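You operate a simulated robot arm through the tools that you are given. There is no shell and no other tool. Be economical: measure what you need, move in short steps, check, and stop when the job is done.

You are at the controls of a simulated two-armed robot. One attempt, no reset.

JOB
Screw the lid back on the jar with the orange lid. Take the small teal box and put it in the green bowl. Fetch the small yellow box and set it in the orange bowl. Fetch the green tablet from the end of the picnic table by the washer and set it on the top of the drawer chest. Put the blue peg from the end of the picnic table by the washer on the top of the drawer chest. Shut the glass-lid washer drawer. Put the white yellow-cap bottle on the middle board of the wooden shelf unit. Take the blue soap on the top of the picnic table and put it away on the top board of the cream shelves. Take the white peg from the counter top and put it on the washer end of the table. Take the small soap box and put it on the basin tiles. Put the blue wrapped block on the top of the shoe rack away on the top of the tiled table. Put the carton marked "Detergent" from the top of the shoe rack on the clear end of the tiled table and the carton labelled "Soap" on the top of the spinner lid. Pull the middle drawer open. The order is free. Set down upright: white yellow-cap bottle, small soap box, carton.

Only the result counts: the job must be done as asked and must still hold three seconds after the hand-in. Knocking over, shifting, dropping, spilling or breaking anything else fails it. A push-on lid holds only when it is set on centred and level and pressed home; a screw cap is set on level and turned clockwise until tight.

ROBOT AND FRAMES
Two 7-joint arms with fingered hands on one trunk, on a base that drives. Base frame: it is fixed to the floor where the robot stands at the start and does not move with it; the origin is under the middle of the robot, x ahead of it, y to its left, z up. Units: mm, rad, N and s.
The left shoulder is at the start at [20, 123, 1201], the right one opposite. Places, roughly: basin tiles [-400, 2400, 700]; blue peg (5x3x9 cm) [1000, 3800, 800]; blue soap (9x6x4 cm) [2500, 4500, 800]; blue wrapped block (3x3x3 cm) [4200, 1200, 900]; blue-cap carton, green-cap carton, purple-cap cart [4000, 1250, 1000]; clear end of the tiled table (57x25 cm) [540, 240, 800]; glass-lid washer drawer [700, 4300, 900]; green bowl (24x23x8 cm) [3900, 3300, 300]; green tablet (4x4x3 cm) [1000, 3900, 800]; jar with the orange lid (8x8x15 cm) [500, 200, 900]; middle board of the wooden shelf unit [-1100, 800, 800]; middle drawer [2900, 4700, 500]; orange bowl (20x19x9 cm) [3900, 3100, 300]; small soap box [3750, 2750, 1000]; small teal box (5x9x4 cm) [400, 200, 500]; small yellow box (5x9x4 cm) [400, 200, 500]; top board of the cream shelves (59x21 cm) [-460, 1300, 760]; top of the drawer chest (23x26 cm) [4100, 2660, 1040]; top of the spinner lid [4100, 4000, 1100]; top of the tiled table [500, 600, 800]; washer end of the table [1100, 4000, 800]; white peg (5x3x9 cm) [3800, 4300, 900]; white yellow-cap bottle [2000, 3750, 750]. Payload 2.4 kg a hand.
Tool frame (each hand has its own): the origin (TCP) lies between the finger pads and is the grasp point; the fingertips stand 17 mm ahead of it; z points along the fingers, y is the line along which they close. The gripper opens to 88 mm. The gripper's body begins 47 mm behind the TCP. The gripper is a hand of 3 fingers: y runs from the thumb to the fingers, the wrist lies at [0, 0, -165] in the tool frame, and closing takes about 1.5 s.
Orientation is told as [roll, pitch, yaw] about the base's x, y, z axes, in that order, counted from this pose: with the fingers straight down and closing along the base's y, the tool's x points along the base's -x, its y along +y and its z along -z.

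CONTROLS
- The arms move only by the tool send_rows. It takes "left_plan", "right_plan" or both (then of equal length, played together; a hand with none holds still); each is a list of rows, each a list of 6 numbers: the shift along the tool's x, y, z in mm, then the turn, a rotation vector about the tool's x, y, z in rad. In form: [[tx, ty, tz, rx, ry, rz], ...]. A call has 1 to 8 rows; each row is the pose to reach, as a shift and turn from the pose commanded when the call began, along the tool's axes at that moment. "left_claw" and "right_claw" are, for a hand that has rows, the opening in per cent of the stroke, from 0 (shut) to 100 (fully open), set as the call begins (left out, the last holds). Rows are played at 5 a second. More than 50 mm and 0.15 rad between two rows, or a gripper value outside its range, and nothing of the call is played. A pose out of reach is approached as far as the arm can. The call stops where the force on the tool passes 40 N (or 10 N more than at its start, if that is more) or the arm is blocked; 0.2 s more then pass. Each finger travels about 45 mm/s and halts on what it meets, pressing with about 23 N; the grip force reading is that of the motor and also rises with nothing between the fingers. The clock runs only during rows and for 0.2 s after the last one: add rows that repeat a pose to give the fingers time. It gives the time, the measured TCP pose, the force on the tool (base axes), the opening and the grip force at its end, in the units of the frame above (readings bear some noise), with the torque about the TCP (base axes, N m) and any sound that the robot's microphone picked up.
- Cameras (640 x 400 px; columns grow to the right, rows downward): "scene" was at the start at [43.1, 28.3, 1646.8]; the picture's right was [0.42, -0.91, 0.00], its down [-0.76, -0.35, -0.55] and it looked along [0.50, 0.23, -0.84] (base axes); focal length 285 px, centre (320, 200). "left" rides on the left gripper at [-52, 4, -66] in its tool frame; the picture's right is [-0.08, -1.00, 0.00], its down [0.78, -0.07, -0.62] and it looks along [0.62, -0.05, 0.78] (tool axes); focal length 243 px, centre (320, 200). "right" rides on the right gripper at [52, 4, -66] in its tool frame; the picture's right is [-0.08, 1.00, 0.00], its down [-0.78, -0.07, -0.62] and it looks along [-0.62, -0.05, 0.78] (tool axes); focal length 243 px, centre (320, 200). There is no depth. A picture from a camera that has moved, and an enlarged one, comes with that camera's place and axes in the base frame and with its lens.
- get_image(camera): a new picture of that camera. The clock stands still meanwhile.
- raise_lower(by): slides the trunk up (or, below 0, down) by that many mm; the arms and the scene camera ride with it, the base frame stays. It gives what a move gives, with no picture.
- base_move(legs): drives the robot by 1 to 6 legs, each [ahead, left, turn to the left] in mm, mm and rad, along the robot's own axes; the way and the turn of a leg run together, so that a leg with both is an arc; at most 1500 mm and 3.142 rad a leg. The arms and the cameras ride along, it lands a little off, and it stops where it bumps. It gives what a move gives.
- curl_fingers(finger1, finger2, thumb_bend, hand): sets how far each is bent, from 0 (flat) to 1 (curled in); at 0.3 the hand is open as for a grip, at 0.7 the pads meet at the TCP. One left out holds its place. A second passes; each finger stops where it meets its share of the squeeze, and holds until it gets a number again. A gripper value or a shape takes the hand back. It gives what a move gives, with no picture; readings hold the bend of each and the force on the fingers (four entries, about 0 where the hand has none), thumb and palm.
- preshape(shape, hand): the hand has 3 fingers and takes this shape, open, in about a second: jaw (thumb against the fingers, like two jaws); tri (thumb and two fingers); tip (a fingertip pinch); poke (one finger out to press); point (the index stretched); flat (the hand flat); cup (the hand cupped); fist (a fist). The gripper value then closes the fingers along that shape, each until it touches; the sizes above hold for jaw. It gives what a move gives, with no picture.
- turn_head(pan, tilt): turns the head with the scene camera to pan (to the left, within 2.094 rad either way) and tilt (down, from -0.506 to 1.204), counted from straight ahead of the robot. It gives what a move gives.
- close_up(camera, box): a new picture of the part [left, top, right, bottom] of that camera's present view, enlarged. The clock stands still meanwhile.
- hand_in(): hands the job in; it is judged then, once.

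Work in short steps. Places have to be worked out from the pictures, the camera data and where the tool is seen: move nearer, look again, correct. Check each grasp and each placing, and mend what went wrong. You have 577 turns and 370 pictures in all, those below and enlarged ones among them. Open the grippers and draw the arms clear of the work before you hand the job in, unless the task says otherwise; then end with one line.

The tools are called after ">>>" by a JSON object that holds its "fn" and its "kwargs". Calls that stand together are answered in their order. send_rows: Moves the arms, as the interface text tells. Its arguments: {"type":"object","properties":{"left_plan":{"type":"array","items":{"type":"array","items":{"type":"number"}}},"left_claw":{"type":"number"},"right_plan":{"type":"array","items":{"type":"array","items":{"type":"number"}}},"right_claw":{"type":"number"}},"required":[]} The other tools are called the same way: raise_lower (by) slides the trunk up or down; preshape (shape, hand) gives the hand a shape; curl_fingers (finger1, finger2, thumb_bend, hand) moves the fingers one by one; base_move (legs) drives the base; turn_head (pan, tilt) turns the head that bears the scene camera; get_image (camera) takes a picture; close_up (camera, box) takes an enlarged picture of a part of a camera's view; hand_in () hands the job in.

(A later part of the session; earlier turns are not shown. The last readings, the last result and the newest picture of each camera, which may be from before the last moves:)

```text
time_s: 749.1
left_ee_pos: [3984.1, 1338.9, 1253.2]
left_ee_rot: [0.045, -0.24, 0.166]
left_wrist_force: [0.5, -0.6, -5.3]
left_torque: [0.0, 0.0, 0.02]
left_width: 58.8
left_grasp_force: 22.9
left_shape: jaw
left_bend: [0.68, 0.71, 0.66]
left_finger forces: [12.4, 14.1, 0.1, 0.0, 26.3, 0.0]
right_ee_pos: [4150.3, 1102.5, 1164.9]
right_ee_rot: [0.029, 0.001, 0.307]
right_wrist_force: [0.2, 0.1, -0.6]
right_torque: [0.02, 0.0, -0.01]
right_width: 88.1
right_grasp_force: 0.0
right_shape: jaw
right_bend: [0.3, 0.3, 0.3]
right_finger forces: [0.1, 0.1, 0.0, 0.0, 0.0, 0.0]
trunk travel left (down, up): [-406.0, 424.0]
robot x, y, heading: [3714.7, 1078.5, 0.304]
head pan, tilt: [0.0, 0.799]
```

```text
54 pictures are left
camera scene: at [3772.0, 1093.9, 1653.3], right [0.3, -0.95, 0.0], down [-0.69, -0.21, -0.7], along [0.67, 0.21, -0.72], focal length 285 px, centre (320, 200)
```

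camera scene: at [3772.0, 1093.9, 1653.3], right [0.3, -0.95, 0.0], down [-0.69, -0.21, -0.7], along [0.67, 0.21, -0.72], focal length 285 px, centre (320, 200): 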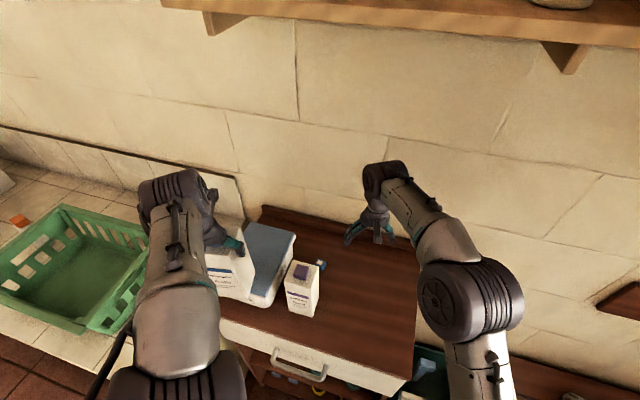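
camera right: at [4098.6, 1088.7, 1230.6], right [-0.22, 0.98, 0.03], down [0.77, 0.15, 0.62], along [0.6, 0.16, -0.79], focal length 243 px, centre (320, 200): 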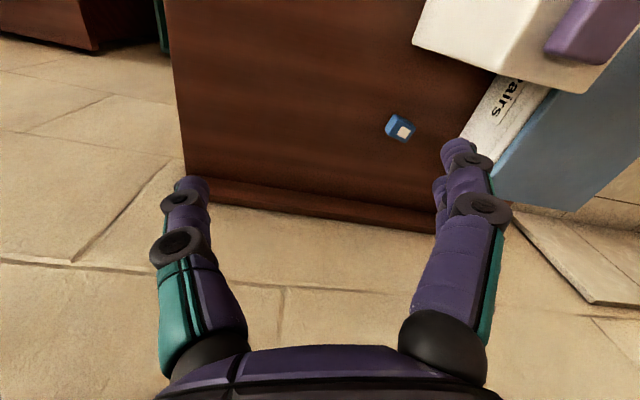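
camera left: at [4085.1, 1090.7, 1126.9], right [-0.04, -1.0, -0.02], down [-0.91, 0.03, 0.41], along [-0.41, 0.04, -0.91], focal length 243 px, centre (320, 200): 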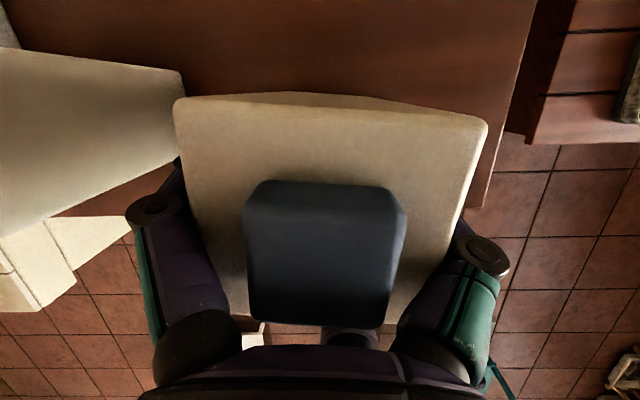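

Block ≈ (4196,1227). I shift the base slightly, yaw the right hand to ~1.2 and move above the block, keeping the forearm right of the purple carton.

>>> {"fn": "base_move", "kwargs": {"legs": [[10, 31, 0]]}}

>>> {"fn": "send_rows", "kwargs": {"right_plan": [[-12, 12, 0, 0, 0, -0.15], [-24, 25, 0, 0, 0, -0.3], [-36, 37, 0, 0, 0, -0.45], [-48, 50, 0, 0, 0, -0.6], [-60, 62, 0, 0, 0, -0.75], [-72, 75, 0, 0, 0, -0.9], [-72, 75, 0, 0, 0, -0.9]]}}

>>> {"fn": "send_rows", "kwargs": {"right_plan": [[0, 0, 10, 0, -0.13, 0], [0, 0, 20, 0, -0.26, 0], [0, 0, 30, 0, -0.4, 0], [0, 0, 30, 0, -0.4, 0]], "right_claw": 65}}

>>> {"fn": "get_image", "kwargs": {"camera": "right"}}

```text
time_s: 749.9
left_ee_pos: [3985.0, 1372.9, 1252.3]
left_ee_rot: [0.041, -0.238, 0.17]
left_wrist_force: [0.4, -0.4, -5.4]
left_torque: [0.0, 0.03, 0.01]
left_width: 58.8
left_grasp_force: 23.6
left_shape: jaw
left_bend: [0.68, 0.71, 0.66]
left_finger forces: [12.5, 14.2, 0.0, 0.0, 26.1, 0.1]
right_ee_pos: [4150.0, 1136.0, 1164.5]
right_ee_rot: [0.028, 0.003, 0.308]
right_wrist_force: [-0.9, -0.4, 0.2]
right_torque: [0.03, -0.01, 0.02]
right_width: 88.0
right_grasp_force: 0.0
right_shape: jaw
right_bend: [0.3, 0.3, 0.3]
right_finger forces: [0.0, 0.0, 0.0, 0.0, 0.0, 0.1]
trunk travel left (down, up): [-406.0, 424.0]
robot x, y, heading: [3715.4, 1106.7, 0.304]
head pan, tilt: [0.0, 0.799]
```

```text
time_s: 751.5
left_ee_pos: [3983.3, 1370.6, 1252.0]
left_ee_rot: [0.043, -0.24, 0.167]
left_wrist_force: [-0.9, -0.7, -6.3]
left_torque: [-0.01, 0.04, -0.01]
left_width: 58.7
left_grasp_force: 22.5
left_shape: jaw
left_bend: [0.68, 0.71, 0.66]
left_finger forces: [12.4, 13.8, 0.0, 0.1, 26.2, 0.0]
right_ee_pos: [4151.3, 1205.9, 1146.8]
right_ee_rot: [0.021, -0.023, 1.207]
right_wrist_force: [0.9, 0.0, -0.1]
right_torque: [-0.05, -0.02, -0.02]
right_width: 87.8
right_grasp_force: 0.1
right_shape: jaw
right_bend: [0.3, 0.3, 0.3]
right_finger forces: [0.1, 0.0, 0.0, 0.0, 0.1, 0.0]
right hand out of reach, approached as far as the arm can: row 3, 4, 5, 6, 7
trunk travel left (down, up): [-406.0, 424.0]
robot x, y, heading: [3714.8, 1108.8, 0.31]
head pan, tilt: [0.0, 0.799]
```

```text
time_s: 752.5
left_ee_pos: [3985.1, 1371.0, 1252.2]
left_ee_rot: [0.042, -0.24, 0.166]
left_wrist_force: [0.7, -0.8, -5.9]
left_torque: [0.02, 0.04, 0.0]
left_width: 59.0
left_grasp_force: 23.4
left_shape: jaw
left_bend: [0.68, 0.71, 0.66]
left_finger forces: [12.4, 13.8, 0.0, 0.0, 26.0, 0.1]
right_ee_pos: [4148.1, 1208.1, 1117.3]
right_ee_rot: [0.021, -0.425, 1.199]
right_wrist_force: [0.0, 0.0, 0.2]
right_torque: [0.0, 0.0, -0.02]
right_width: 57.7
right_grasp_force: 0.1
right_shape: jaw
right_bend: [0.7, 0.7, 0.67]
right_finger forces: [0.0, 0.0, 0.1, 0.0, 0.0, 0.0]
trunk travel left (down, up): [-406.0, 424.0]
robot x, y, heading: [3715.1, 1109.0, 0.3]
head pan, tilt: [0.0, 0.799]
```

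```text
53 pictures are left
camera right: at [4117.8, 1139.0, 1156.2], right [-0.9, 0.43, 0.05], down [0.24, 0.4, 0.89], along [0.36, 0.81, -0.46], focal length 243 px, centre (320, 200)
```

right: 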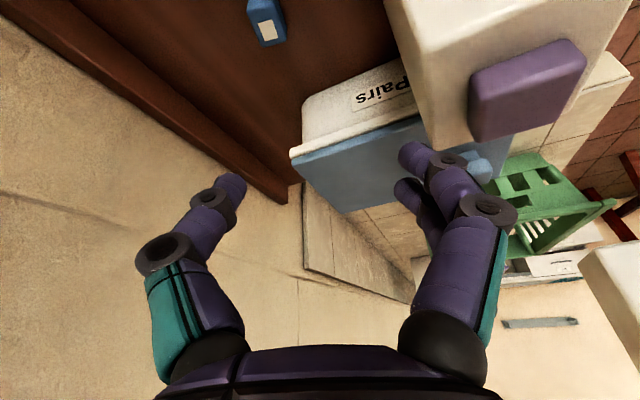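

Move toward the block (+46,+17) first at height, then descend.

>>> {"fn": "send_rows", "kwargs": {"right_plan": [[-10, -12, 4, 0, 0, 0], [-20, -25, 9, 0, 0, 0], [-30, -37, 13, 0, 0, 0], [-15, -37, 46, 0, 0, 0], [0, -37, 80, 0, 0, 0], [10, -37, 103, 0, 0, 0], [10, -37, 103, 0, 0, 0]]}}

>>> {"fn": "get_image", "kwargs": {"camera": "right"}}

```text
time_s: 754.1
left_ee_pos: [3986.0, 1372.1, 1252.5]
left_ee_rot: [0.043, -0.24, 0.169]
left_wrist_force: [0.3, 1.0, -5.5]
left_torque: [0.03, 0.03, 0.02]
left_width: 58.6
left_grasp_force: 23.1
left_shape: jaw
left_bend: [0.68, 0.71, 0.66]
left_finger forces: [12.4, 13.9, 0.1, 0.1, 26.1, 0.1]
right_ee_pos: [4192.4, 1223.5, 1018.7]
right_ee_rot: [0.02, -0.422, 1.197]
right_wrist_force: [0.0, 0.6, 0.4]
right_torque: [0.02, -0.02, -0.01]
right_width: 57.6
right_grasp_force: 0.1
right_shape: jaw
right_bend: [0.7, 0.7, 0.67]
right_finger forces: [0.0, 0.1, 0.0, 0.0, 0.0, 0.1]
trunk travel left (down, up): [-406.0, 424.0]
robot x, y, heading: [3712.1, 1106.4, 0.304]
head pan, tilt: [0.0, 0.799]
```

```text
52 pictures are left
camera right: at [4162.4, 1155.1, 1057.5], right [-0.9, 0.43, 0.05], down [0.24, 0.4, 0.89], along [0.36, 0.81, -0.46], focal length 243 px, centre (320, 200)
```

right: 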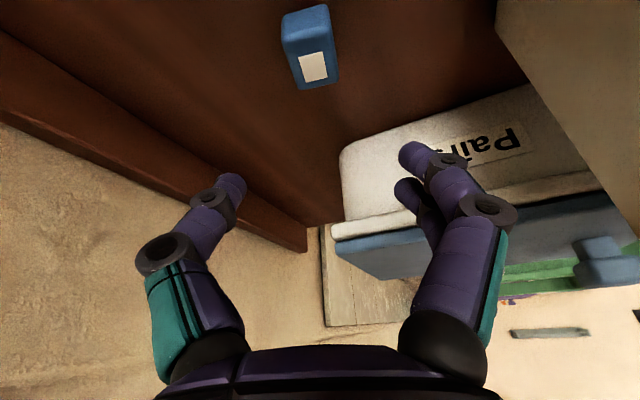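

Well placed. Descend ~86 mm and close.

>>> {"fn": "send_rows", "kwargs": {"right_plan": [[12, 0, 27, 0, 0, 0], [24, 0, 54, 0, 0, 0], [31, 0, 70, 0, 0, 0], [35, 0, 79, 0, 0, 0], [35, 0, 79, 0, 0, 0]]}}

>>> {"fn": "get_image", "kwargs": {"camera": "right"}}

```text
time_s: 755.3
left_ee_pos: [3983.8, 1371.2, 1253.9]
left_ee_rot: [0.043, -0.241, 0.167]
left_wrist_force: [0.3, 0.6, -5.9]
left_torque: [0.02, 0.0, 0.01]
left_width: 58.9
left_grasp_force: 23.3
left_shape: jaw
left_bend: [0.68, 0.71, 0.66]
left_finger forces: [12.4, 13.9, 0.0, 0.0, 26.1, 0.0]
right_ee_pos: [4192.8, 1228.8, 937.1]
right_ee_rot: [0.017, -0.429, 1.199]
right_wrist_force: [3.4, 2.8, 30.7]
right_torque: [0.21, 0.68, -0.13]
right_width: 55.6
right_grasp_force: 0.0
right_shape: jaw
right_bend: [0.75, 0.7, 0.68]
right_finger forces: [25.9, 0.0, 0.0, 0.0, 4.0, 0.1]
trunk travel left (down, up): [-406.0, 424.0]
robot x, y, heading: [3713.0, 1108.8, 0.3]
head pan, tilt: [0.0, 0.799]
```

```text
51 pictures are left
camera right: at [4160.8, 1159.4, 975.2], right [-0.9, 0.43, 0.05], down [0.24, 0.39, 0.89], along [0.36, 0.81, -0.46], focal length 243 px, centre (320, 200)
```

right: 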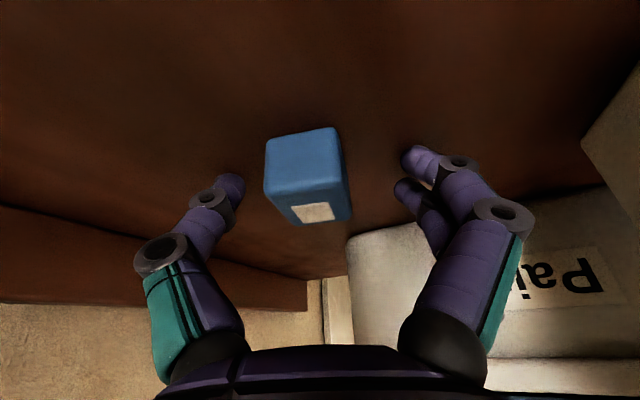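

Fingers touch the rack top; block is between them. Ease up 3 mm and close.

>>> {"fn": "send_rows", "kwargs": {"right_plan": [[-1, 0, -3, 0, 0, 0], [-1, 0, -3, 0, 0, 0], [-1, 0, -3, 0, 0, 0], [-1, 0, -3, 0, 0, 0], [-1, 0, -3, 0, 0, 0], [-1, 0, -3, 0, 0, 0]], "right_claw": 10}}

>>> {"fn": "get_image", "kwargs": {"camera": "right"}}

```text
time_s: 756.7
left_ee_pos: [3983.1, 1370.8, 1252.8]
left_ee_rot: [0.044, -0.241, 0.166]
left_wrist_force: [0.2, -0.7, -5.9]
left_torque: [0.02, 0.01, 0.03]
left_width: 59.0
left_grasp_force: 23.1
left_shape: jaw
left_bend: [0.68, 0.71, 0.66]
left_finger forces: [12.4, 13.9, 0.1, 0.1, 26.2, 0.1]
right_ee_pos: [4188.9, 1226.2, 936.6]
right_ee_rot: [0.019, -0.423, 1.197]
right_wrist_force: [-2.8, 0.4, 16.2]
right_torque: [0.04, -0.08, -0.03]
right_width: 20.4
right_grasp_force: 22.9
right_shape: jaw
right_bend: [0.79, 0.53, 0.72]
right_finger forces: [9.1, 17.1, 0.0, 0.0, 27.8, 0.1]
trunk travel left (down, up): [-406.0, 424.0]
robot x, y, heading: [3715.6, 1107.7, 0.302]
head pan, tilt: [0.0, 0.799]
```

```text
50 pictures are left
camera right: at [4159.3, 1157.6, 975.6], right [-0.9, 0.43, 0.05], down [0.24, 0.4, 0.89], along [0.36, 0.81, -0.46], focal length 243 px, centre (320, 200)
```

right: 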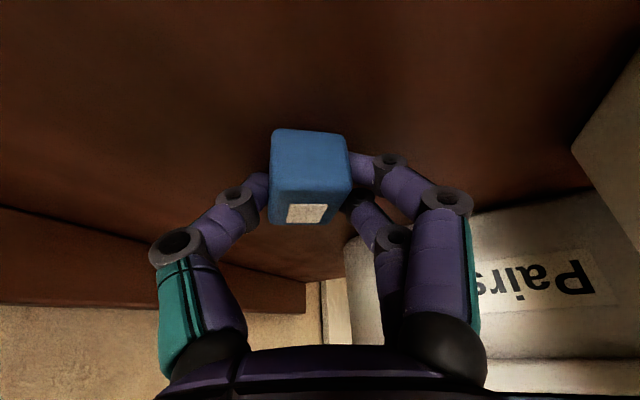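

Block gripped. Lift by raising the trunk 200.

>>> {"fn": "raise_lower", "kwargs": {"by": 200}}

>>> {"fn": "get_image", "kwargs": {"camera": "right"}}

```text
time_s: 758.9
left_ee_pos: [3985.8, 1371.3, 1451.6]
left_ee_rot: [0.044, -0.239, 0.169]
left_wrist_force: [0.6, 0.1, -5.9]
left_torque: [-0.01, 0.05, 0.01]
left_width: 59.1
left_grasp_force: 23.0
left_shape: jaw
left_bend: [0.68, 0.71, 0.66]
left_finger forces: [12.4, 13.9, 0.0, 0.0, 26.1, 0.0]
right_ee_pos: [4191.0, 1227.1, 1136.4]
right_ee_rot: [0.022, -0.423, 1.199]
right_wrist_force: [0.7, 0.0, -0.3]
right_torque: [0.01, -0.01, 0.01]
right_width: 19.8
right_grasp_force: 23.0
right_shape: jaw
right_bend: [0.78, 0.52, 0.71]
right_finger forces: [5.3, 14.8, 0.0, 0.1, 20.1, 0.0]
trunk travel left (down, up): [-606.0, 224.0]
robot x, y, heading: [3710.5, 1108.0, 0.304]
head pan, tilt: [0.0, 0.799]
```

```text
49 pictures are left
camera right: at [4161.0, 1158.0, 1175.1], right [-0.9, 0.43, 0.05], down [0.24, 0.4, 0.89], along [0.36, 0.81, -0.46], focal length 243 px, centre (320, 200)
```

right: 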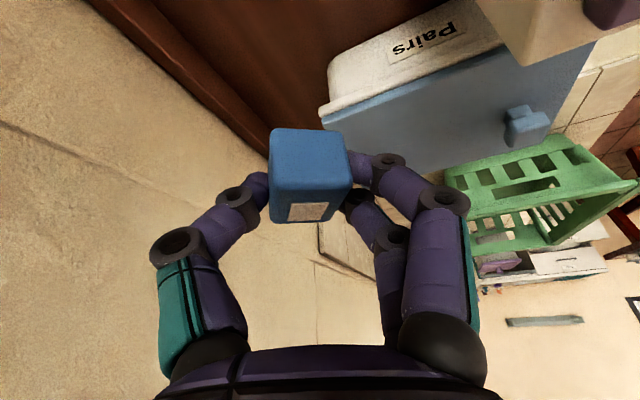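

Both items held. Drive around to the tiled table's east side.

>>> {"fn": "base_move", "kwargs": {"legs": [[-430, 0, 0], [0, 0, -0.304], [0, 1480, 0], [-1500, 180, 0], [-400, 0, 0]]}}

>>> {"fn": "base_move", "kwargs": {"legs": [[0, 0, 3.14], [0, 1500, 0], [0, 870, 0]]}}

>>> {"fn": "turn_head", "kwargs": {"pan": 0, "tilt": 0.7}}

>>> {"fn": "get_image", "kwargs": {"camera": "scene"}}

```text
refused: leg 4 is longer than a leg can be; nothing moved
```

```text
time_s: 768.3
left_ee_pos: [3496.4, 729.3, 1452.4]
left_ee_rot: [0.044, -0.236, -2.884]
left_wrist_force: [-0.7, 0.2, -5.6]
left_torque: [0.0, 0.0, -0.01]
left_width: 58.8
left_grasp_force: 23.0
left_shape: jaw
left_bend: [0.68, 0.71, 0.66]
left_finger forces: [11.9, 13.1, 0.1, 0.1, 24.9, 0.1]
right_ee_pos: [3277.5, 854.7, 1135.8]
right_ee_rot: [0.024, -0.424, -1.853]
right_wrist_force: [0.4, -0.1, -0.7]
right_torque: [0.0, 0.02, -0.02]
right_width: 18.9
right_grasp_force: 22.9
right_shape: jaw
right_bend: [0.78, 0.52, 0.71]
right_finger forces: [5.3, 14.6, 0.0, 0.0, 19.9, 0.0]
trunk travel left (down, up): [-606.0, 224.0]
robot x, y, heading: [3742.7, 1013.6, -2.751]
head pan, tilt: [0.0, 0.799]
stopped in leg 2: the robot was blocked; the commanded pose is now the measured one
```

```text
time_s: 769.0
left_ee_pos: [3499.3, 728.2, 1451.9]
left_ee_rot: [0.041, -0.24, -2.882]
left_wrist_force: [0.3, -0.2, -6.0]
left_torque: [-0.01, -0.03, 0.0]
left_width: 58.8
left_grasp_force: 23.2
left_shape: jaw
left_bend: [0.68, 0.71, 0.66]
left_finger forces: [12.0, 13.0, 0.0, 0.0, 24.8, 0.0]
right_ee_pos: [3280.9, 852.7, 1136.0]
right_ee_rot: [0.019, -0.423, -1.851]
right_wrist_force: [-0.2, -0.3, 0.3]
right_torque: [0.01, 0.01, 0.01]
right_width: 19.3
right_grasp_force: 23.1
right_shape: jaw
right_bend: [0.78, 0.52, 0.71]
right_finger forces: [5.3, 14.5, 0.0, 0.0, 19.9, 0.0]
trunk travel left (down, up): [-606.0, 224.0]
robot x, y, heading: [3745.7, 1010.8, -2.749]
head pan, tilt: [0.0, 0.7]
```

```text
48 pictures are left
camera scene: at [3683.2, 985.3, 1861.4], right [-0.38, 0.92, 0.0], down [0.6, 0.25, -0.76], along [-0.71, -0.29, -0.64], focal length 285 px, centre (320, 200)
```

scene: 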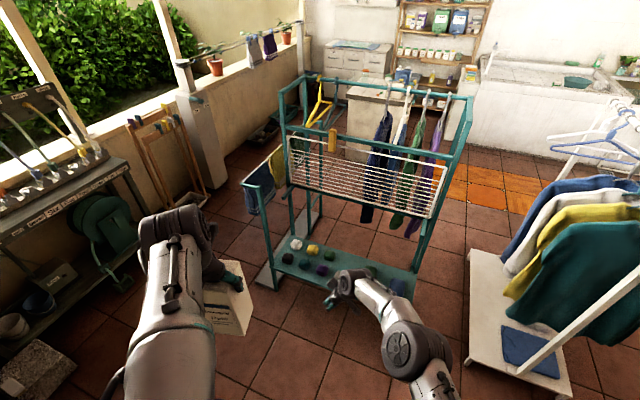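

The long leg got refused and the second command ran from the wrong place – the base turned and bumped lightly near the rack. I move away, turn back to heading 0, and check the rack.

>>> {"fn": "base_move", "kwargs": {"legs": [[300, 0, 0], [0, 0, 2.75]]}}

>>> {"fn": "turn_head", "kwargs": {"pan": 0.35, "tilt": 0.65}}

>>> {"fn": "get_image", "kwargs": {"camera": "scene"}}

```text
time_s: 769.7
left_ee_pos: [3496.7, 727.0, 1452.1]
left_ee_rot: [0.041, -0.236, -2.88]
left_wrist_force: [0.0, 0.0, -6.3]
left_torque: [0.01, -0.02, 0.0]
left_width: 58.7
left_grasp_force: 22.3
left_shape: jaw
left_bend: [0.68, 0.71, 0.66]
left_finger forces: [12.0, 13.1, 0.1, 0.1, 24.8, 0.1]
right_ee_pos: [3278.1, 851.1, 1136.5]
right_ee_rot: [0.023, -0.423, -1.851]
right_wrist_force: [-0.1, -0.7, -0.4]
right_torque: [0.0, -0.03, -0.05]
right_width: 19.2
right_grasp_force: 22.9
right_shape: jaw
right_bend: [0.78, 0.52, 0.71]
right_finger forces: [5.3, 14.6, 0.0, 0.1, 19.8, 0.0]
trunk travel left (down, up): [-606.0, 224.0]
robot x, y, heading: [3741.2, 1011.0, -2.749]
head pan, tilt: [0.0, 0.7]
stopped in leg 1: the robot was blocked; the commanded pose is now the measured one
```

```text
time_s: 770.5
left_ee_pos: [3496.4, 726.3, 1452.1]
left_ee_rot: [0.042, -0.238, -2.881]
left_wrist_force: [0.9, 0.3, -5.1]
left_torque: [0.01, -0.03, -0.02]
left_width: 58.8
left_grasp_force: 23.3
left_shape: jaw
left_bend: [0.68, 0.71, 0.66]
left_finger forces: [12.0, 13.1, 0.0, 0.1, 24.8, 0.0]
right_ee_pos: [3278.9, 850.9, 1137.0]
right_ee_rot: [0.023, -0.424, -1.85]
right_wrist_force: [0.1, -0.4, -0.4]
right_torque: [0.0, 0.0, 0.01]
right_width: 19.2
right_grasp_force: 22.8
right_shape: jaw
right_bend: [0.78, 0.52, 0.71]
right_finger forces: [5.3, 14.6, 0.0, 0.1, 19.9, 0.0]
trunk travel left (down, up): [-606.0, 224.0]
robot x, y, heading: [3742.0, 1011.9, -2.745]
head pan, tilt: [0.351, 0.649]
```

```text
47 pictures are left
camera scene: at [3695.0, 958.8, 1865.8], right [-0.68, 0.74, 0.0], down [0.44, 0.41, -0.8], along [-0.59, -0.54, -0.6], focal length 285 px, centre (320, 200)
```

scene: 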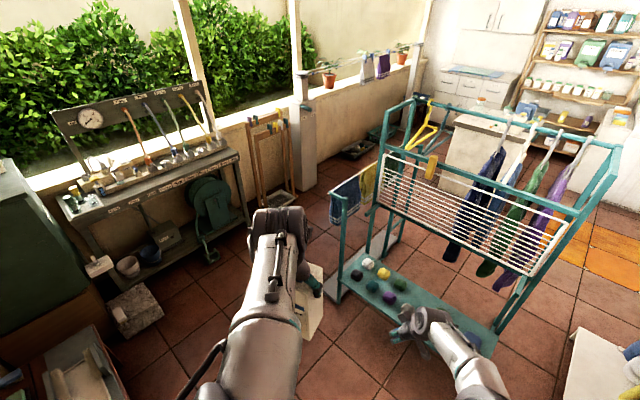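

Something low is in front-left of the base. I try moving purely in −x instead.

>>> {"fn": "base_move", "kwargs": {"legs": [[139, -57, 0]]}}

>>> {"fn": "turn_head", "kwargs": {"pan": 2.0, "tilt": 1.0}}

>>> {"fn": "get_image", "kwargs": {"camera": "scene"}}

```text
time_s: 771.9
left_ee_pos: [3347.0, 726.3, 1451.7]
left_ee_rot: [0.042, -0.238, -2.881]
left_wrist_force: [0.5, -0.3, -6.4]
left_torque: [0.0, 0.01, 0.01]
left_width: 59.0
left_grasp_force: 23.0
left_shape: jaw
left_bend: [0.68, 0.71, 0.66]
left_finger forces: [12.1, 13.1, 0.1, 0.0, 24.8, 0.0]
right_ee_pos: [3127.3, 851.0, 1136.5]
right_ee_rot: [0.022, -0.423, -1.851]
right_wrist_force: [-0.6, 0.0, 0.1]
right_torque: [0.0, -0.01, -0.02]
right_width: 19.4
right_grasp_force: 22.8
right_shape: jaw
right_bend: [0.78, 0.52, 0.71]
right_finger forces: [5.3, 14.6, 0.0, 0.1, 19.9, 0.0]
trunk travel left (down, up): [-606.0, 224.0]
robot x, y, heading: [3590.4, 1009.7, -2.752]
head pan, tilt: [0.351, 0.649]
```

```text
time_s: 773.6
left_ee_pos: [3347.2, 726.1, 1452.3]
left_ee_rot: [0.042, -0.237, -2.881]
left_wrist_force: [0.0, 0.5, -5.9]
left_torque: [0.02, -0.01, 0.02]
left_width: 58.9
left_grasp_force: 23.2
left_shape: jaw
left_bend: [0.68, 0.71, 0.66]
left_finger forces: [12.0, 13.1, 0.1, 0.1, 24.8, 0.0]
right_ee_pos: [3127.7, 851.0, 1137.3]
right_ee_rot: [0.023, -0.423, -1.85]
right_wrist_force: [0.5, 0.4, 0.0]
right_torque: [-0.01, 0.01, -0.01]
right_width: 19.5
right_grasp_force: 22.8
right_shape: jaw
right_bend: [0.78, 0.52, 0.71]
right_finger forces: [5.3, 14.6, 0.0, 0.0, 19.9, 0.1]
trunk travel left (down, up): [-606.0, 224.0]
robot x, y, heading: [3590.2, 1009.8, -2.751]
head pan, tilt: [2.0, 1.0]
```

```text
46 pictures are left
camera scene: at [3659.8, 970.2, 1838.1], right [-0.68, -0.73, 0.0], down [-0.62, 0.57, -0.54], along [0.4, -0.37, -0.84], focal length 285 px, centre (320, 200)
```

scene: 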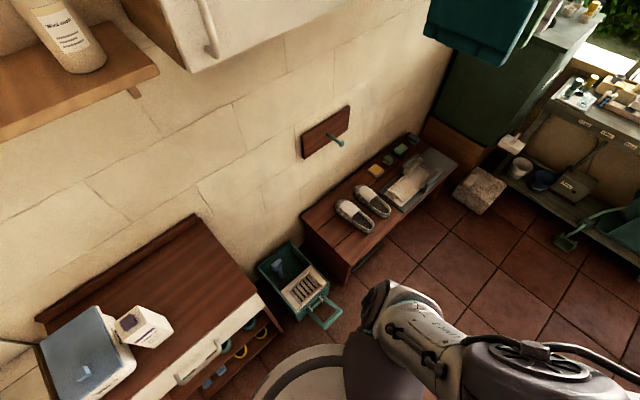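

Free. The rack contents look undisturbed. Turn to heading 0 and follow the safe route north, west, then south.

>>> {"fn": "base_move", "kwargs": {"legs": [[222, -91, 0], [0, 0, 2.75], [0, 1480, 0], [-100, 160, 0]]}}

>>> {"fn": "base_move", "kwargs": {"legs": [[-1400, 0, 0], [-420, 0, 0], [0, 0, 3.1]]}}

```text
time_s: 790.0
left_ee_pos: [3681.4, 2843.7, 1453.0]
left_ee_rot: [0.041, -0.238, -0.187]
left_wrist_force: [-0.3, 0.2, -5.8]
left_torque: [-0.03, 0.02, -0.02]
left_width: 58.9
left_grasp_force: 22.8
left_shape: jaw
left_bend: [0.68, 0.71, 0.66]
left_finger forces: [11.5, 12.5, 0.1, 0.0, 23.6, 0.0]
right_ee_pos: [3824.7, 2637.8, 1137.3]
right_ee_rot: [0.021, -0.421, 0.844]
right_wrist_force: [-0.3, 0.1, -0.2]
right_torque: [0.01, 0.01, -0.04]
right_width: 18.4
right_grasp_force: 22.7
right_shape: jaw
right_bend: [0.78, 0.52, 0.71]
right_finger forces: [5.3, 14.3, 0.0, 0.1, 19.6, 0.0]
trunk travel left (down, up): [-606.0, 224.0]
robot x, y, heading: [3337.6, 2689.9, -0.054]
head pan, tilt: [2.0, 1.0]
```

```text
time_s: 806.3
left_ee_pos: [1195.1, 2638.7, 1453.0]
left_ee_rot: [0.043, -0.236, 2.938]
left_wrist_force: [-0.2, 1.1, -6.6]
left_torque: [0.0, -0.03, -0.02]
left_width: 58.6
left_grasp_force: 22.8
left_shape: jaw
left_bend: [0.68, 0.71, 0.66]
left_finger forces: [11.0, 11.9, 0.0, 0.1, 22.8, 0.1]
right_ee_pos: [1056.0, 2848.9, 1136.8]
right_ee_rot: [0.023, -0.422, -2.315]
right_wrist_force: [-0.5, 0.3, 0.1]
right_torque: [0.0, 0.0, 0.02]
right_width: 18.1
right_grasp_force: 22.7
right_shape: jaw
right_bend: [0.78, 0.52, 0.71]
right_finger forces: [5.3, 14.0, 0.0, 0.1, 19.3, 0.0]
trunk travel left (down, up): [-606.0, 224.0]
robot x, y, heading: [1541.8, 2783.0, 3.069]
head pan, tilt: [2.0, 1.0]
```

>>> {"fn": "base_move", "kwargs": {"legs": [[100, 0, 0.072], [0, 1500, 0], [0, 980, 0]]}}

>>> {"fn": "turn_head", "kwargs": {"pan": 0, "tilt": 0.7}}

>>> {"fn": "get_image", "kwargs": {"camera": "scene"}}

```text
time_s: 819.0
left_ee_pos: [1073.4, 193.1, 1451.8]
left_ee_rot: [0.042, -0.238, 2.989]
left_wrist_force: [-0.3, -0.3, -5.6]
left_torque: [0.01, -0.05, 0.01]
left_width: 58.8
left_grasp_force: 23.2
left_shape: jaw
left_bend: [0.68, 0.71, 0.66]
left_finger forces: [11.1, 11.9, 0.0, 0.0, 22.8, 0.1]
right_ee_pos: [923.7, 396.8, 1135.5]
right_ee_rot: [0.021, -0.422, -2.268]
right_wrist_force: [0.5, -0.2, 0.5]
right_torque: [0.0, 0.01, 0.0]
right_width: 18.2
right_grasp_force: 23.0
right_shape: jaw
right_bend: [0.78, 0.52, 0.71]
right_finger forces: [5.3, 14.0, 0.1, 0.1, 19.3, 0.0]
trunk travel left (down, up): [-606.0, 224.0]
robot x, y, heading: [1411.2, 354.8, 3.12]
head pan, tilt: [2.0, 1.0]
```

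```text
time_s: 820.9
left_ee_pos: [1073.7, 194.5, 1452.7]
left_ee_rot: [0.042, -0.237, 2.986]
left_wrist_force: [0.6, 0.2, -5.8]
left_torque: [0.0, -0.07, -0.01]
left_width: 58.5
left_grasp_force: 23.1
left_shape: jaw
left_bend: [0.68, 0.71, 0.66]
left_finger forces: [11.1, 12.1, 0.1, 0.0, 22.8, 0.1]
right_ee_pos: [924.0, 396.8, 1136.4]
right_ee_rot: [0.022, -0.423, -2.266]
right_wrist_force: [0.2, -0.3, 0.4]
right_torque: [0.0, -0.01, -0.01]
right_width: 18.2
right_grasp_force: 22.7
right_shape: jaw
right_bend: [0.78, 0.52, 0.71]
right_finger forces: [5.3, 13.9, 0.0, 0.0, 19.3, 0.0]
trunk travel left (down, up): [-606.0, 224.0]
robot x, y, heading: [1411.3, 354.9, 3.12]
head pan, tilt: [0.0, 0.7]
```

```text
45 pictures are left
camera scene: at [1346.3, 356.2, 1861.4], right [0.02, 1.0, 0.0], down [0.64, -0.01, -0.76], along [-0.76, 0.02, -0.64], focal length 285 px, centre (320, 200)
```

scene: 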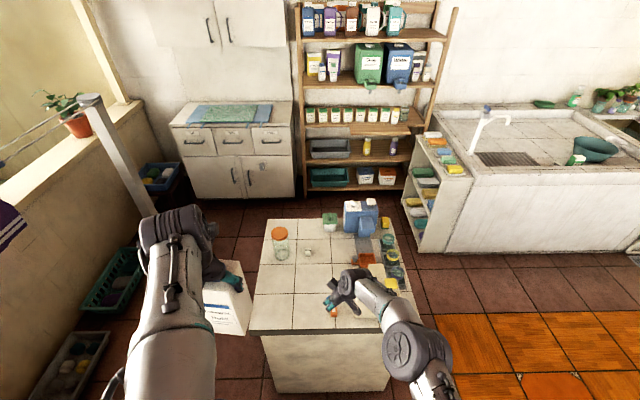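

Drive in 320 mm over the table's clear end, then lower the trunk 280.

>>> {"fn": "base_move", "kwargs": {"legs": [[310, 0, 0.02]]}}

>>> {"fn": "raise_lower", "kwargs": {"by": -270}}

>>> {"fn": "get_image", "kwargs": {"camera": "scene"}}

>>> {"fn": "get_image", "kwargs": {"camera": "right"}}

```text
time_s: 823.0
left_ee_pos: [764.1, 191.2, 1452.0]
left_ee_rot: [0.042, -0.235, 3.005]
left_wrist_force: [-1.3, 0.1, -7.5]
left_torque: [-0.02, -0.02, 0.02]
left_width: 58.6
left_grasp_force: 23.3
left_shape: jaw
left_bend: [0.68, 0.71, 0.66]
left_finger forces: [11.1, 12.0, 0.1, 0.1, 22.9, 0.1]
right_ee_pos: [610.9, 391.5, 1136.2]
right_ee_rot: [0.023, -0.422, -2.248]
right_wrist_force: [0.5, 0.4, -0.3]
right_torque: [0.01, -0.02, 0.02]
right_width: 18.2
right_grasp_force: 23.3
right_shape: jaw
right_bend: [0.78, 0.52, 0.71]
right_finger forces: [5.3, 13.9, 0.0, 0.0, 19.3, 0.1]
trunk travel left (down, up): [-606.0, 224.0]
robot x, y, heading: [1101.1, 360.1, 3.143]
head pan, tilt: [0.0, 0.7]
```

```text
time_s: 825.8
left_ee_pos: [764.2, 191.7, 1182.8]
left_ee_rot: [0.041, -0.239, 3.005]
left_wrist_force: [-0.2, 0.6, -5.5]
left_torque: [-0.01, -0.03, 0.0]
left_width: 58.3
left_grasp_force: 23.1
left_shape: jaw
left_bend: [0.68, 0.71, 0.66]
left_finger forces: [11.1, 12.0, 0.1, 0.0, 22.9, 0.0]
right_ee_pos: [610.2, 391.1, 866.0]
right_ee_rot: [0.021, -0.422, -2.248]
right_wrist_force: [0.7, 1.0, -1.3]
right_torque: [-0.02, 0.0, 0.01]
right_width: 18.3
right_grasp_force: 22.6
right_shape: jaw
right_bend: [0.78, 0.52, 0.71]
right_finger forces: [5.3, 14.0, 0.0, 0.0, 19.3, 0.1]
trunk travel left (down, up): [-336.0, 494.0]
robot x, y, heading: [1102.1, 357.9, 3.138]
head pan, tilt: [0.0, 0.7]
```

```text
44 pictures are left
camera scene: at [1033.6, 359.0, 1591.5], right [0.0, 1.0, 0.0], down [0.64, 0.0, -0.76], along [-0.76, 0.0, -0.64], focal length 285 px, centre (320, 200)
```

scene: 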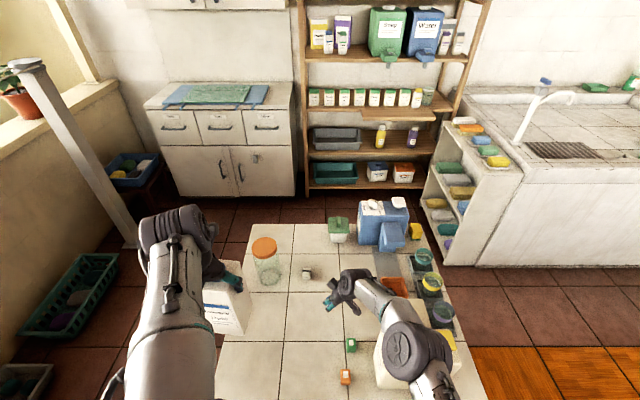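

```text
43 pictures are left
camera right: at [659.4, 447.4, 905.1], right [0.73, -0.68, 0.06], down [-0.35, -0.31, 0.89], along [-0.58, -0.67, -0.46], focal length 243 px, centre (320, 200)
```

right: 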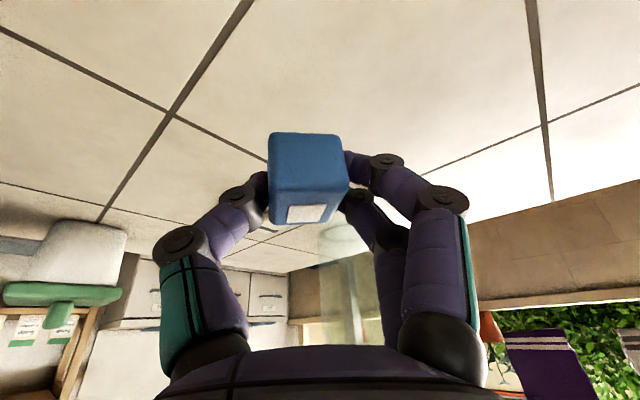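

Block hovers at (610,391). Lower it by arm only (elbow is above the powder dispenser) to contact.

>>> {"fn": "send_rows", "kwargs": {"right_plan": [[6, 0, 14, 0, 0, 0], [10, 0, 22, 0, 0, 0], [12, 0, 27, 0, 0, 0], [14, 0, 32, 0, 0, 0], [16, 0, 36, 0, 0, 0], [18, 0, 40, 0, 0, 0]]}}

```text
time_s: 827.2
left_ee_pos: [764.1, 191.1, 1182.1]
left_ee_rot: [0.041, -0.237, 3.006]
left_wrist_force: [0.2, 0.6, -6.4]
left_torque: [0.02, -0.05, 0.0]
left_width: 58.8
left_grasp_force: 23.3
left_shape: jaw
left_bend: [0.68, 0.71, 0.66]
left_finger forces: [11.2, 12.0, 0.0, 0.0, 22.9, 0.0]
right_ee_pos: [613.8, 391.4, 823.4]
right_ee_rot: [0.024, -0.423, -2.249]
right_wrist_force: [0.3, 0.0, 0.3]
right_torque: [-0.03, 0.0, 0.01]
right_width: 18.4
right_grasp_force: 23.0
right_shape: jaw
right_bend: [0.78, 0.52, 0.71]
right_finger forces: [5.2, 14.1, 0.1, 0.0, 19.4, 0.0]
trunk travel left (down, up): [-336.0, 494.0]
robot x, y, heading: [1096.5, 359.5, 3.142]
head pan, tilt: [0.0, 0.7]
```

>>> {"fn": "send_rows", "kwargs": {"right_plan": [[1, 0, 3, 0, 0, 0], [2, 0, 5, 0, 0, 0], [3, 0, 8, 0, 0, 0], [4, 0, 10, 0, 0, 0], [5, 0, 12, 0, 0, 0]]}}

>>> {"fn": "get_image", "kwargs": {"camera": "right"}}

```text
time_s: 828.4
left_ee_pos: [765.9, 191.0, 1182.2]
left_ee_rot: [0.043, -0.238, 3.006]
left_wrist_force: [-0.2, -0.4, -6.5]
left_torque: [-0.01, -0.03, 0.0]
left_width: 58.7
left_grasp_force: 23.2
left_shape: jaw
left_bend: [0.68, 0.71, 0.66]
left_finger forces: [11.1, 12.0, 0.0, 0.0, 22.9, 0.2]
right_ee_pos: [616.2, 393.2, 817.1]
right_ee_rot: [0.017, -0.427, -2.247]
right_wrist_force: [-6.7, -3.4, 21.1]
right_torque: [0.04, 0.32, 0.04]
right_width: 18.7
right_grasp_force: 22.5
right_shape: jaw
right_bend: [0.78, 0.53, 0.71]
right_finger forces: [10.8, 14.1, 0.0, 0.0, 33.4, 0.0]
right hand out of reach, approached as far as the arm can: row 1, 2, 3, 4, 5
trunk travel left (down, up): [-336.0, 494.0]
robot x, y, heading: [1099.3, 361.0, 3.137]
head pan, tilt: [0.0, 0.7]
```

```text
42 pictures are left
camera right: at [666.1, 447.7, 855.1], right [0.73, -0.68, 0.05], down [-0.34, -0.3, 0.89], along [-0.59, -0.67, -0.46], focal length 243 px, centre (320, 200)
```

right: 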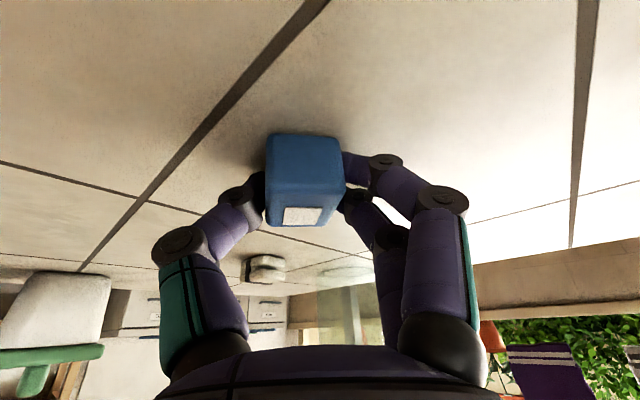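

Contact (21 N). Release and rise.

>>> {"fn": "send_rows", "kwargs": {"right_plan": [[-1, 0, -2, 0, 0, 0], [-1, 0, -2, 0, 0, 0], [-1, 0, -2, 0, 0, 0], [-12, 0, -27, 0, 0, 0], [-28, 0, -64, 0, 0, 0], [-45, 0, -100, 0, 0, 0], [-62, 0, -137, 0, 0, 0]], "right_claw": 70}}

>>> {"fn": "get_image", "kwargs": {"camera": "right"}}

```text
time_s: 830.0
left_ee_pos: [764.0, 192.0, 1182.3]
left_ee_rot: [0.042, -0.236, 3.005]
left_wrist_force: [0.0, 0.3, -6.1]
left_torque: [0.0, -0.04, 0.02]
left_width: 58.7
left_grasp_force: 23.0
left_shape: jaw
left_bend: [0.68, 0.71, 0.66]
left_finger forces: [11.1, 12.0, 0.0, 0.0, 22.8, 0.0]
right_ee_pos: [616.0, 394.2, 963.9]
right_ee_rot: [0.023, -0.422, -2.248]
right_wrist_force: [-0.3, 0.8, -0.8]
right_torque: [-0.01, 0.03, 0.02]
right_width: 61.3
right_grasp_force: 0.1
right_shape: jaw
right_bend: [0.67, 0.67, 0.64]
right_finger forces: [0.0, 0.0, 0.0, 0.1, 0.0, 0.0]
trunk travel left (down, up): [-336.0, 494.0]
robot x, y, heading: [1100.9, 358.8, 3.133]
head pan, tilt: [0.0, 0.7]
```

```text
41 pictures are left
camera right: at [664.7, 450.6, 1002.6], right [0.73, -0.68, 0.06], down [-0.35, -0.31, 0.89], along [-0.58, -0.67, -0.46], focal length 243 px, centre (320, 200)
```

right: 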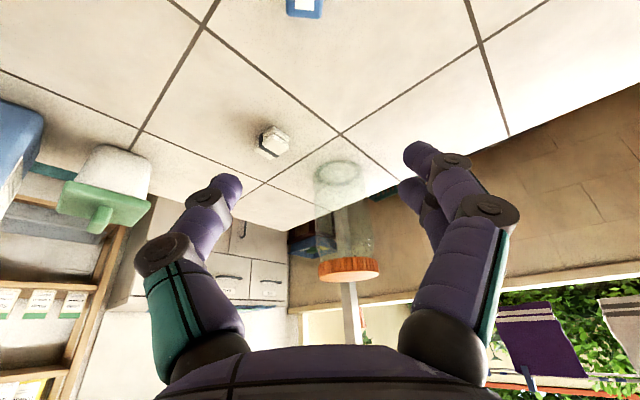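

Block placed. Now lower the Detergent carton with the left at ≈(705,190).

>>> {"fn": "send_rows", "kwargs": {"left_plan": [[-20, 0, 20, 0, 0, 0], [-35, 0, 50, 0, 0, 0], [-30, 0, 95, 0, 0, 0], [-22, 0, 140, 0, 0, 0], [-14, 0, 185, 0, 0, 0], [-8, 0, 210, 0, 0, 0], [-8, 0, 210, 0, 0, 0]]}}

>>> {"fn": "get_image", "kwargs": {"camera": "scene"}}

```text
time_s: 831.6
left_ee_pos: [707.0, 192.6, 980.4]
left_ee_rot: [0.042, -0.238, 3.007]
left_wrist_force: [0.2, -0.2, -5.7]
left_torque: [-0.01, -0.02, -0.01]
left_width: 58.9
left_grasp_force: 23.5
left_shape: jaw
left_bend: [0.68, 0.71, 0.66]
left_finger forces: [11.3, 12.2, 0.0, 0.1, 23.1, 0.0]
right_ee_pos: [614.8, 394.4, 964.6]
right_ee_rot: [0.024, -0.423, -2.248]
right_wrist_force: [0.0, -0.8, -0.2]
right_torque: [-0.02, -0.01, 0.01]
right_width: 61.5
right_grasp_force: 0.1
right_shape: jaw
right_bend: [0.67, 0.67, 0.64]
right_finger forces: [0.1, 0.0, 0.1, 0.0, 0.0, 0.1]
trunk travel left (down, up): [-336.0, 494.0]
robot x, y, heading: [1099.0, 361.4, 3.143]
head pan, tilt: [0.0, 0.7]
```

```text
40 pictures are left
camera scene: at [1033.5, 359.1, 1591.4], right [0.0, 1.0, 0.0], down [0.64, 0.0, -0.76], along [-0.76, 0.0, -0.64], focal length 285 px, centre (320, 200)
```

scene: 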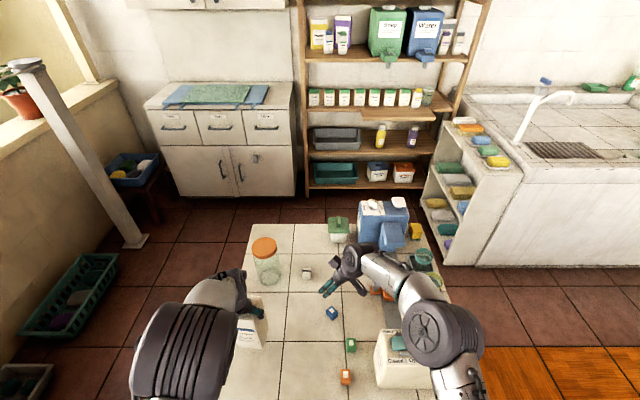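

Over the clear end, well away from the jar. Lower slowly to contact.

>>> {"fn": "send_rows", "kwargs": {"left_plan": [[4, 0, 15, 0, 0, 0], [6, 0, 24, 0, 0, 0], [7, 0, 29, 0, 0, 0], [8, 0, 34, 0, 0, 0], [9, 0, 38, 0, 0, 0], [10, 0, 42, 0, 0, 0], [11, 0, 46, 0, 0, 0], [12, 0, 50, 0, 0, 0]]}}

```text
time_s: 833.4
left_ee_pos: [705.5, 189.6, 931.1]
left_ee_rot: [0.043, -0.244, 3.005]
left_wrist_force: [-3.9, -1.8, 21.2]
left_torque: [0.03, -0.14, -0.03]
left_width: 58.2
left_grasp_force: 23.5
left_shape: jaw
left_bend: [0.68, 0.71, 0.67]
left_finger forces: [12.5, 17.5, 0.1, 0.1, 25.4, 0.0]
right_ee_pos: [616.7, 395.0, 964.7]
right_ee_rot: [0.02, -0.424, -2.248]
right_wrist_force: [0.2, -1.0, 0.4]
right_torque: [0.04, -0.01, 0.0]
right_width: 61.2
right_grasp_force: 0.2
right_shape: jaw
right_bend: [0.67, 0.67, 0.64]
right_finger forces: [0.1, 0.1, 0.1, 0.1, 0.0, 0.0]
trunk travel left (down, up): [-336.0, 494.0]
robot x, y, heading: [1101.3, 357.3, 3.14]
head pan, tilt: [0.0, 0.7]
```

Contact (21 N). Check attitude, then release.

>>> {"fn": "close_up", "kwargs": {"camera": "scene", "box": [200, 220, 400, 400]}}

>>> {"fn": "send_rows", "kwargs": {"left_plan": [[0, 0, -2, 0, 0, 0], [0, 0, -2, 0, 0, 0], [0, 0, -2, 0, 0, 0], [0, 0, -2, 0, 0, 0], [0, 0, -2, 0, 0, 0]], "left_claw": 100}}

>>> {"fn": "send_rows", "kwargs": {"left_plan": [[-4, 0, -15, 0, 0, 0], [-12, 0, -48, 0, 0, 0], [-23, 0, -93, 0, 0, 0], [-34, 0, -138, 0, 0, 0], [-40, 0, -165, 0, 0, 0]]}}

>>> {"fn": "get_image", "kwargs": {"camera": "scene"}}

```text
2.22 times, centred on (300, 310) of scene
camera zoom: at [1035.1, 359.7, 1591.9], right [0.0, 1.0, 0.0], down [0.64, 0.0, -0.77], along [-0.77, 0.0, -0.64], focal length 634 px, centre (364, -44)
```

zoom: 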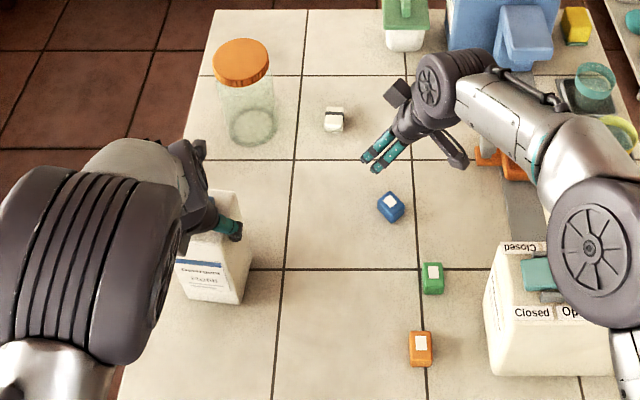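

```text
time_s: 834.6
left_ee_pos: [708.1, 189.4, 930.6]
left_ee_rot: [0.043, -0.238, 3.004]
left_wrist_force: [-1.6, 0.1, 16.1]
left_torque: [-0.02, -0.19, -0.03]
left_width: 87.3
left_grasp_force: 0.0
left_shape: jaw
left_bend: [0.3, 0.3, 0.3]
left_finger forces: [3.1, 7.1, 0.0, 0.0, 9.6, 0.1]
right_ee_pos: [616.6, 395.5, 965.0]
right_ee_rot: [0.023, -0.425, -2.247]
right_wrist_force: [0.5, -0.4, 0.1]
right_torque: [0.01, 0.03, -0.01]
right_width: 61.3
right_grasp_force: 0.1
right_shape: jaw
right_bend: [0.67, 0.67, 0.64]
right_finger forces: [0.0, 0.0, 0.0, 0.0, 0.0, 0.0]
trunk travel left (down, up): [-336.0, 494.0]
robot x, y, heading: [1102.9, 360.6, 3.14]
head pan, tilt: [0.0, 0.7]
```

```text
time_s: 835.8
left_ee_pos: [706.4, 196.8, 1102.7]
left_ee_rot: [0.043, -0.236, 3.004]
left_wrist_force: [-0.6, 0.1, -0.4]
left_torque: [0.01, 0.01, 0.0]
left_width: 88.0
left_grasp_force: 0.0
left_shape: jaw
left_bend: [0.3, 0.3, 0.3]
left_finger forces: [0.1, 0.0, 0.0, 0.1, 0.0, 0.0]
right_ee_pos: [615.6, 395.4, 963.6]
right_ee_rot: [0.023, -0.422, -2.247]
right_wrist_force: [0.1, 0.2, -1.0]
right_torque: [-0.02, 0.03, 0.03]
right_width: 61.4
right_grasp_force: 0.1
right_shape: jaw
right_bend: [0.67, 0.67, 0.64]
right_finger forces: [0.0, 0.1, 0.1, 0.0, 0.0, 0.0]
trunk travel left (down, up): [-336.0, 494.0]
robot x, y, heading: [1103.1, 364.0, 3.137]
head pan, tilt: [0.0, 0.7]
```

```text
38 pictures are left
camera scene: at [1034.2, 359.3, 1591.5], right [0.0, 1.0, 0.0], down [0.64, 0.0, -0.76], along [-0.76, 0.0, -0.64], focal length 285 px, centre (320, 200)
```

scene: 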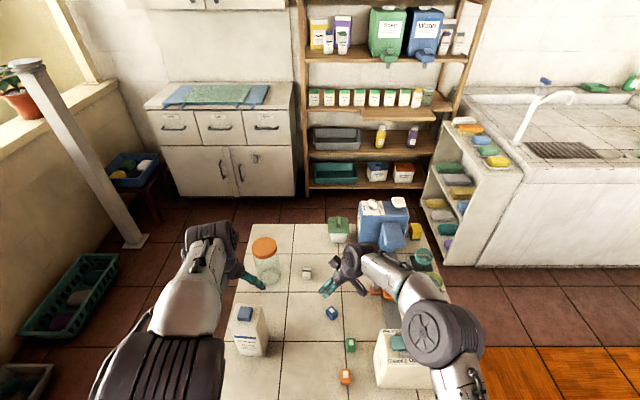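

Detergent stands upright on the clear end. Raise the trunk and withdraw both arms, then check the table.

>>> {"fn": "raise_lower", "kwargs": {"by": 250}}

>>> {"fn": "base_move", "kwargs": {"legs": [[-350, 0, 0]]}}

>>> {"fn": "close_up", "kwargs": {"camera": "scene", "box": [200, 170, 460, 370]}}

```text
time_s: 838.4
left_ee_pos: [707.3, 197.2, 1352.9]
left_ee_rot: [0.041, -0.236, 3.006]
left_wrist_force: [0.2, -0.1, -0.4]
left_torque: [0.0, 0.0, 0.0]
left_width: 88.0
left_grasp_force: 0.1
left_shape: jaw
left_bend: [0.3, 0.3, 0.3]
left_finger forces: [0.1, 0.1, 0.1, 0.0, 0.0, 0.1]
right_ee_pos: [615.1, 396.0, 1213.7]
right_ee_rot: [0.021, -0.424, -2.248]
right_wrist_force: [-0.2, -0.2, -0.3]
right_torque: [-0.01, 0.02, -0.01]
right_width: 61.4
right_grasp_force: 0.1
right_shape: jaw
right_bend: [0.67, 0.67, 0.64]
right_finger forces: [0.0, 0.1, 0.0, 0.0, 0.0, 0.1]
trunk travel left (down, up): [-586.0, 244.0]
robot x, y, heading: [1103.4, 360.0, 3.136]
head pan, tilt: [0.0, 0.7]
```

```text
time_s: 840.7
left_ee_pos: [1065.3, 195.0, 1353.0]
left_ee_rot: [0.04, -0.237, 3.009]
left_wrist_force: [0.5, 0.4, 0.8]
left_torque: [0.03, -0.02, 0.03]
left_width: 87.9
left_grasp_force: 0.0
left_shape: jaw
left_bend: [0.3, 0.3, 0.3]
left_finger forces: [0.0, 0.1, 0.0, 0.1, 0.0, 0.0]
right_ee_pos: [974.8, 392.7, 1214.2]
right_ee_rot: [0.021, -0.425, -2.246]
right_wrist_force: [-0.4, 0.2, 0.1]
right_torque: [0.03, -0.02, 0.03]
right_width: 61.2
right_grasp_force: 0.0
right_shape: jaw
right_bend: [0.67, 0.67, 0.64]
right_finger forces: [0.0, 0.0, 0.1, 0.0, 0.0, 0.1]
trunk travel left (down, up): [-586.0, 244.0]
robot x, y, heading: [1457.4, 360.7, -3.14]
head pan, tilt: [0.0, 0.7]
```

```text
2.00 times, centred on (330, 270) of scene
camera zoom: at [1392.5, 358.4, 1841.5], right [0.0, 1.0, 0.0], down [0.64, 0.0, -0.77], along [-0.77, 0.0, -0.64], focal length 570 px, centre (300, 60)
```

zoom: 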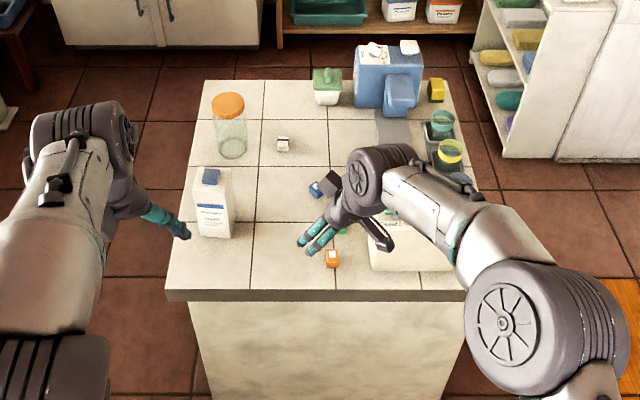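

Check the Powder dispenser's top too; shift the base to unblock the view.

>>> {"fn": "base_move", "kwargs": {"legs": [[-100, -350, 0]]}}

>>> {"fn": "turn_head", "kwargs": {"pan": 0.3, "tilt": 0.6}}

>>> {"fn": "get_image", "kwargs": {"camera": "scene"}}

```text
time_s: 843.0
left_ee_pos: [1166.1, 546.5, 1352.2]
left_ee_rot: [0.041, -0.238, 3.015]
left_wrist_force: [0.4, -0.3, -0.2]
left_torque: [-0.02, -0.02, -0.01]
left_width: 88.0
left_grasp_force: 0.0
left_shape: jaw
left_bend: [0.3, 0.3, 0.3]
left_finger forces: [0.0, 0.0, 0.0, 0.0, 0.0, 0.0]
right_ee_pos: [1071.7, 744.6, 1213.6]
right_ee_rot: [0.022, -0.425, -2.237]
right_wrist_force: [-0.7, 0.0, 0.7]
right_torque: [-0.05, 0.0, 0.03]
right_width: 61.4
right_grasp_force: 0.2
right_shape: jaw
right_bend: [0.67, 0.67, 0.64]
right_finger forces: [0.0, 0.1, 0.1, 0.1, 0.0, 0.0]
trunk travel left (down, up): [-586.0, 244.0]
robot x, y, heading: [1553.1, 716.6, -3.131]
head pan, tilt: [0.0, 0.7]
```

```text
time_s: 843.8
left_ee_pos: [1164.5, 547.3, 1351.9]
left_ee_rot: [0.041, -0.238, 3.017]
left_wrist_force: [0.1, -0.1, -0.1]
left_torque: [0.0, 0.02, -0.03]
left_width: 88.0
left_grasp_force: 0.1
left_shape: jaw
left_bend: [0.3, 0.3, 0.3]
left_finger forces: [0.0, 0.0, 0.0, 0.0, 0.0, 0.0]
right_ee_pos: [1071.2, 743.6, 1213.6]
right_ee_rot: [0.022, -0.424, -2.238]
right_wrist_force: [0.1, -0.4, -0.2]
right_torque: [0.0, 0.0, -0.01]
right_width: 61.4
right_grasp_force: 0.0
right_shape: jaw
right_bend: [0.67, 0.67, 0.64]
right_finger forces: [0.0, 0.0, 0.0, 0.0, 0.0, 0.0]
trunk travel left (down, up): [-586.0, 244.0]
robot x, y, heading: [1557.5, 712.6, -3.136]
head pan, tilt: [0.3, 0.6]
```

```text
36 pictures are left
camera scene: at [1490.9, 686.4, 1850.1], right [-0.3, 0.95, 0.0], down [0.54, 0.17, -0.82], along [-0.79, -0.25, -0.57], focal length 285 px, centre (320, 200)
```

scene: 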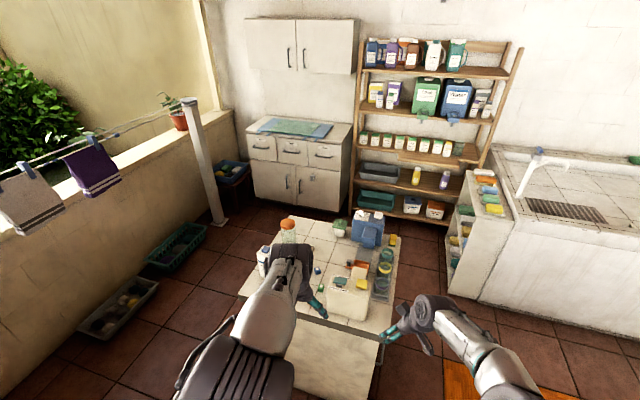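

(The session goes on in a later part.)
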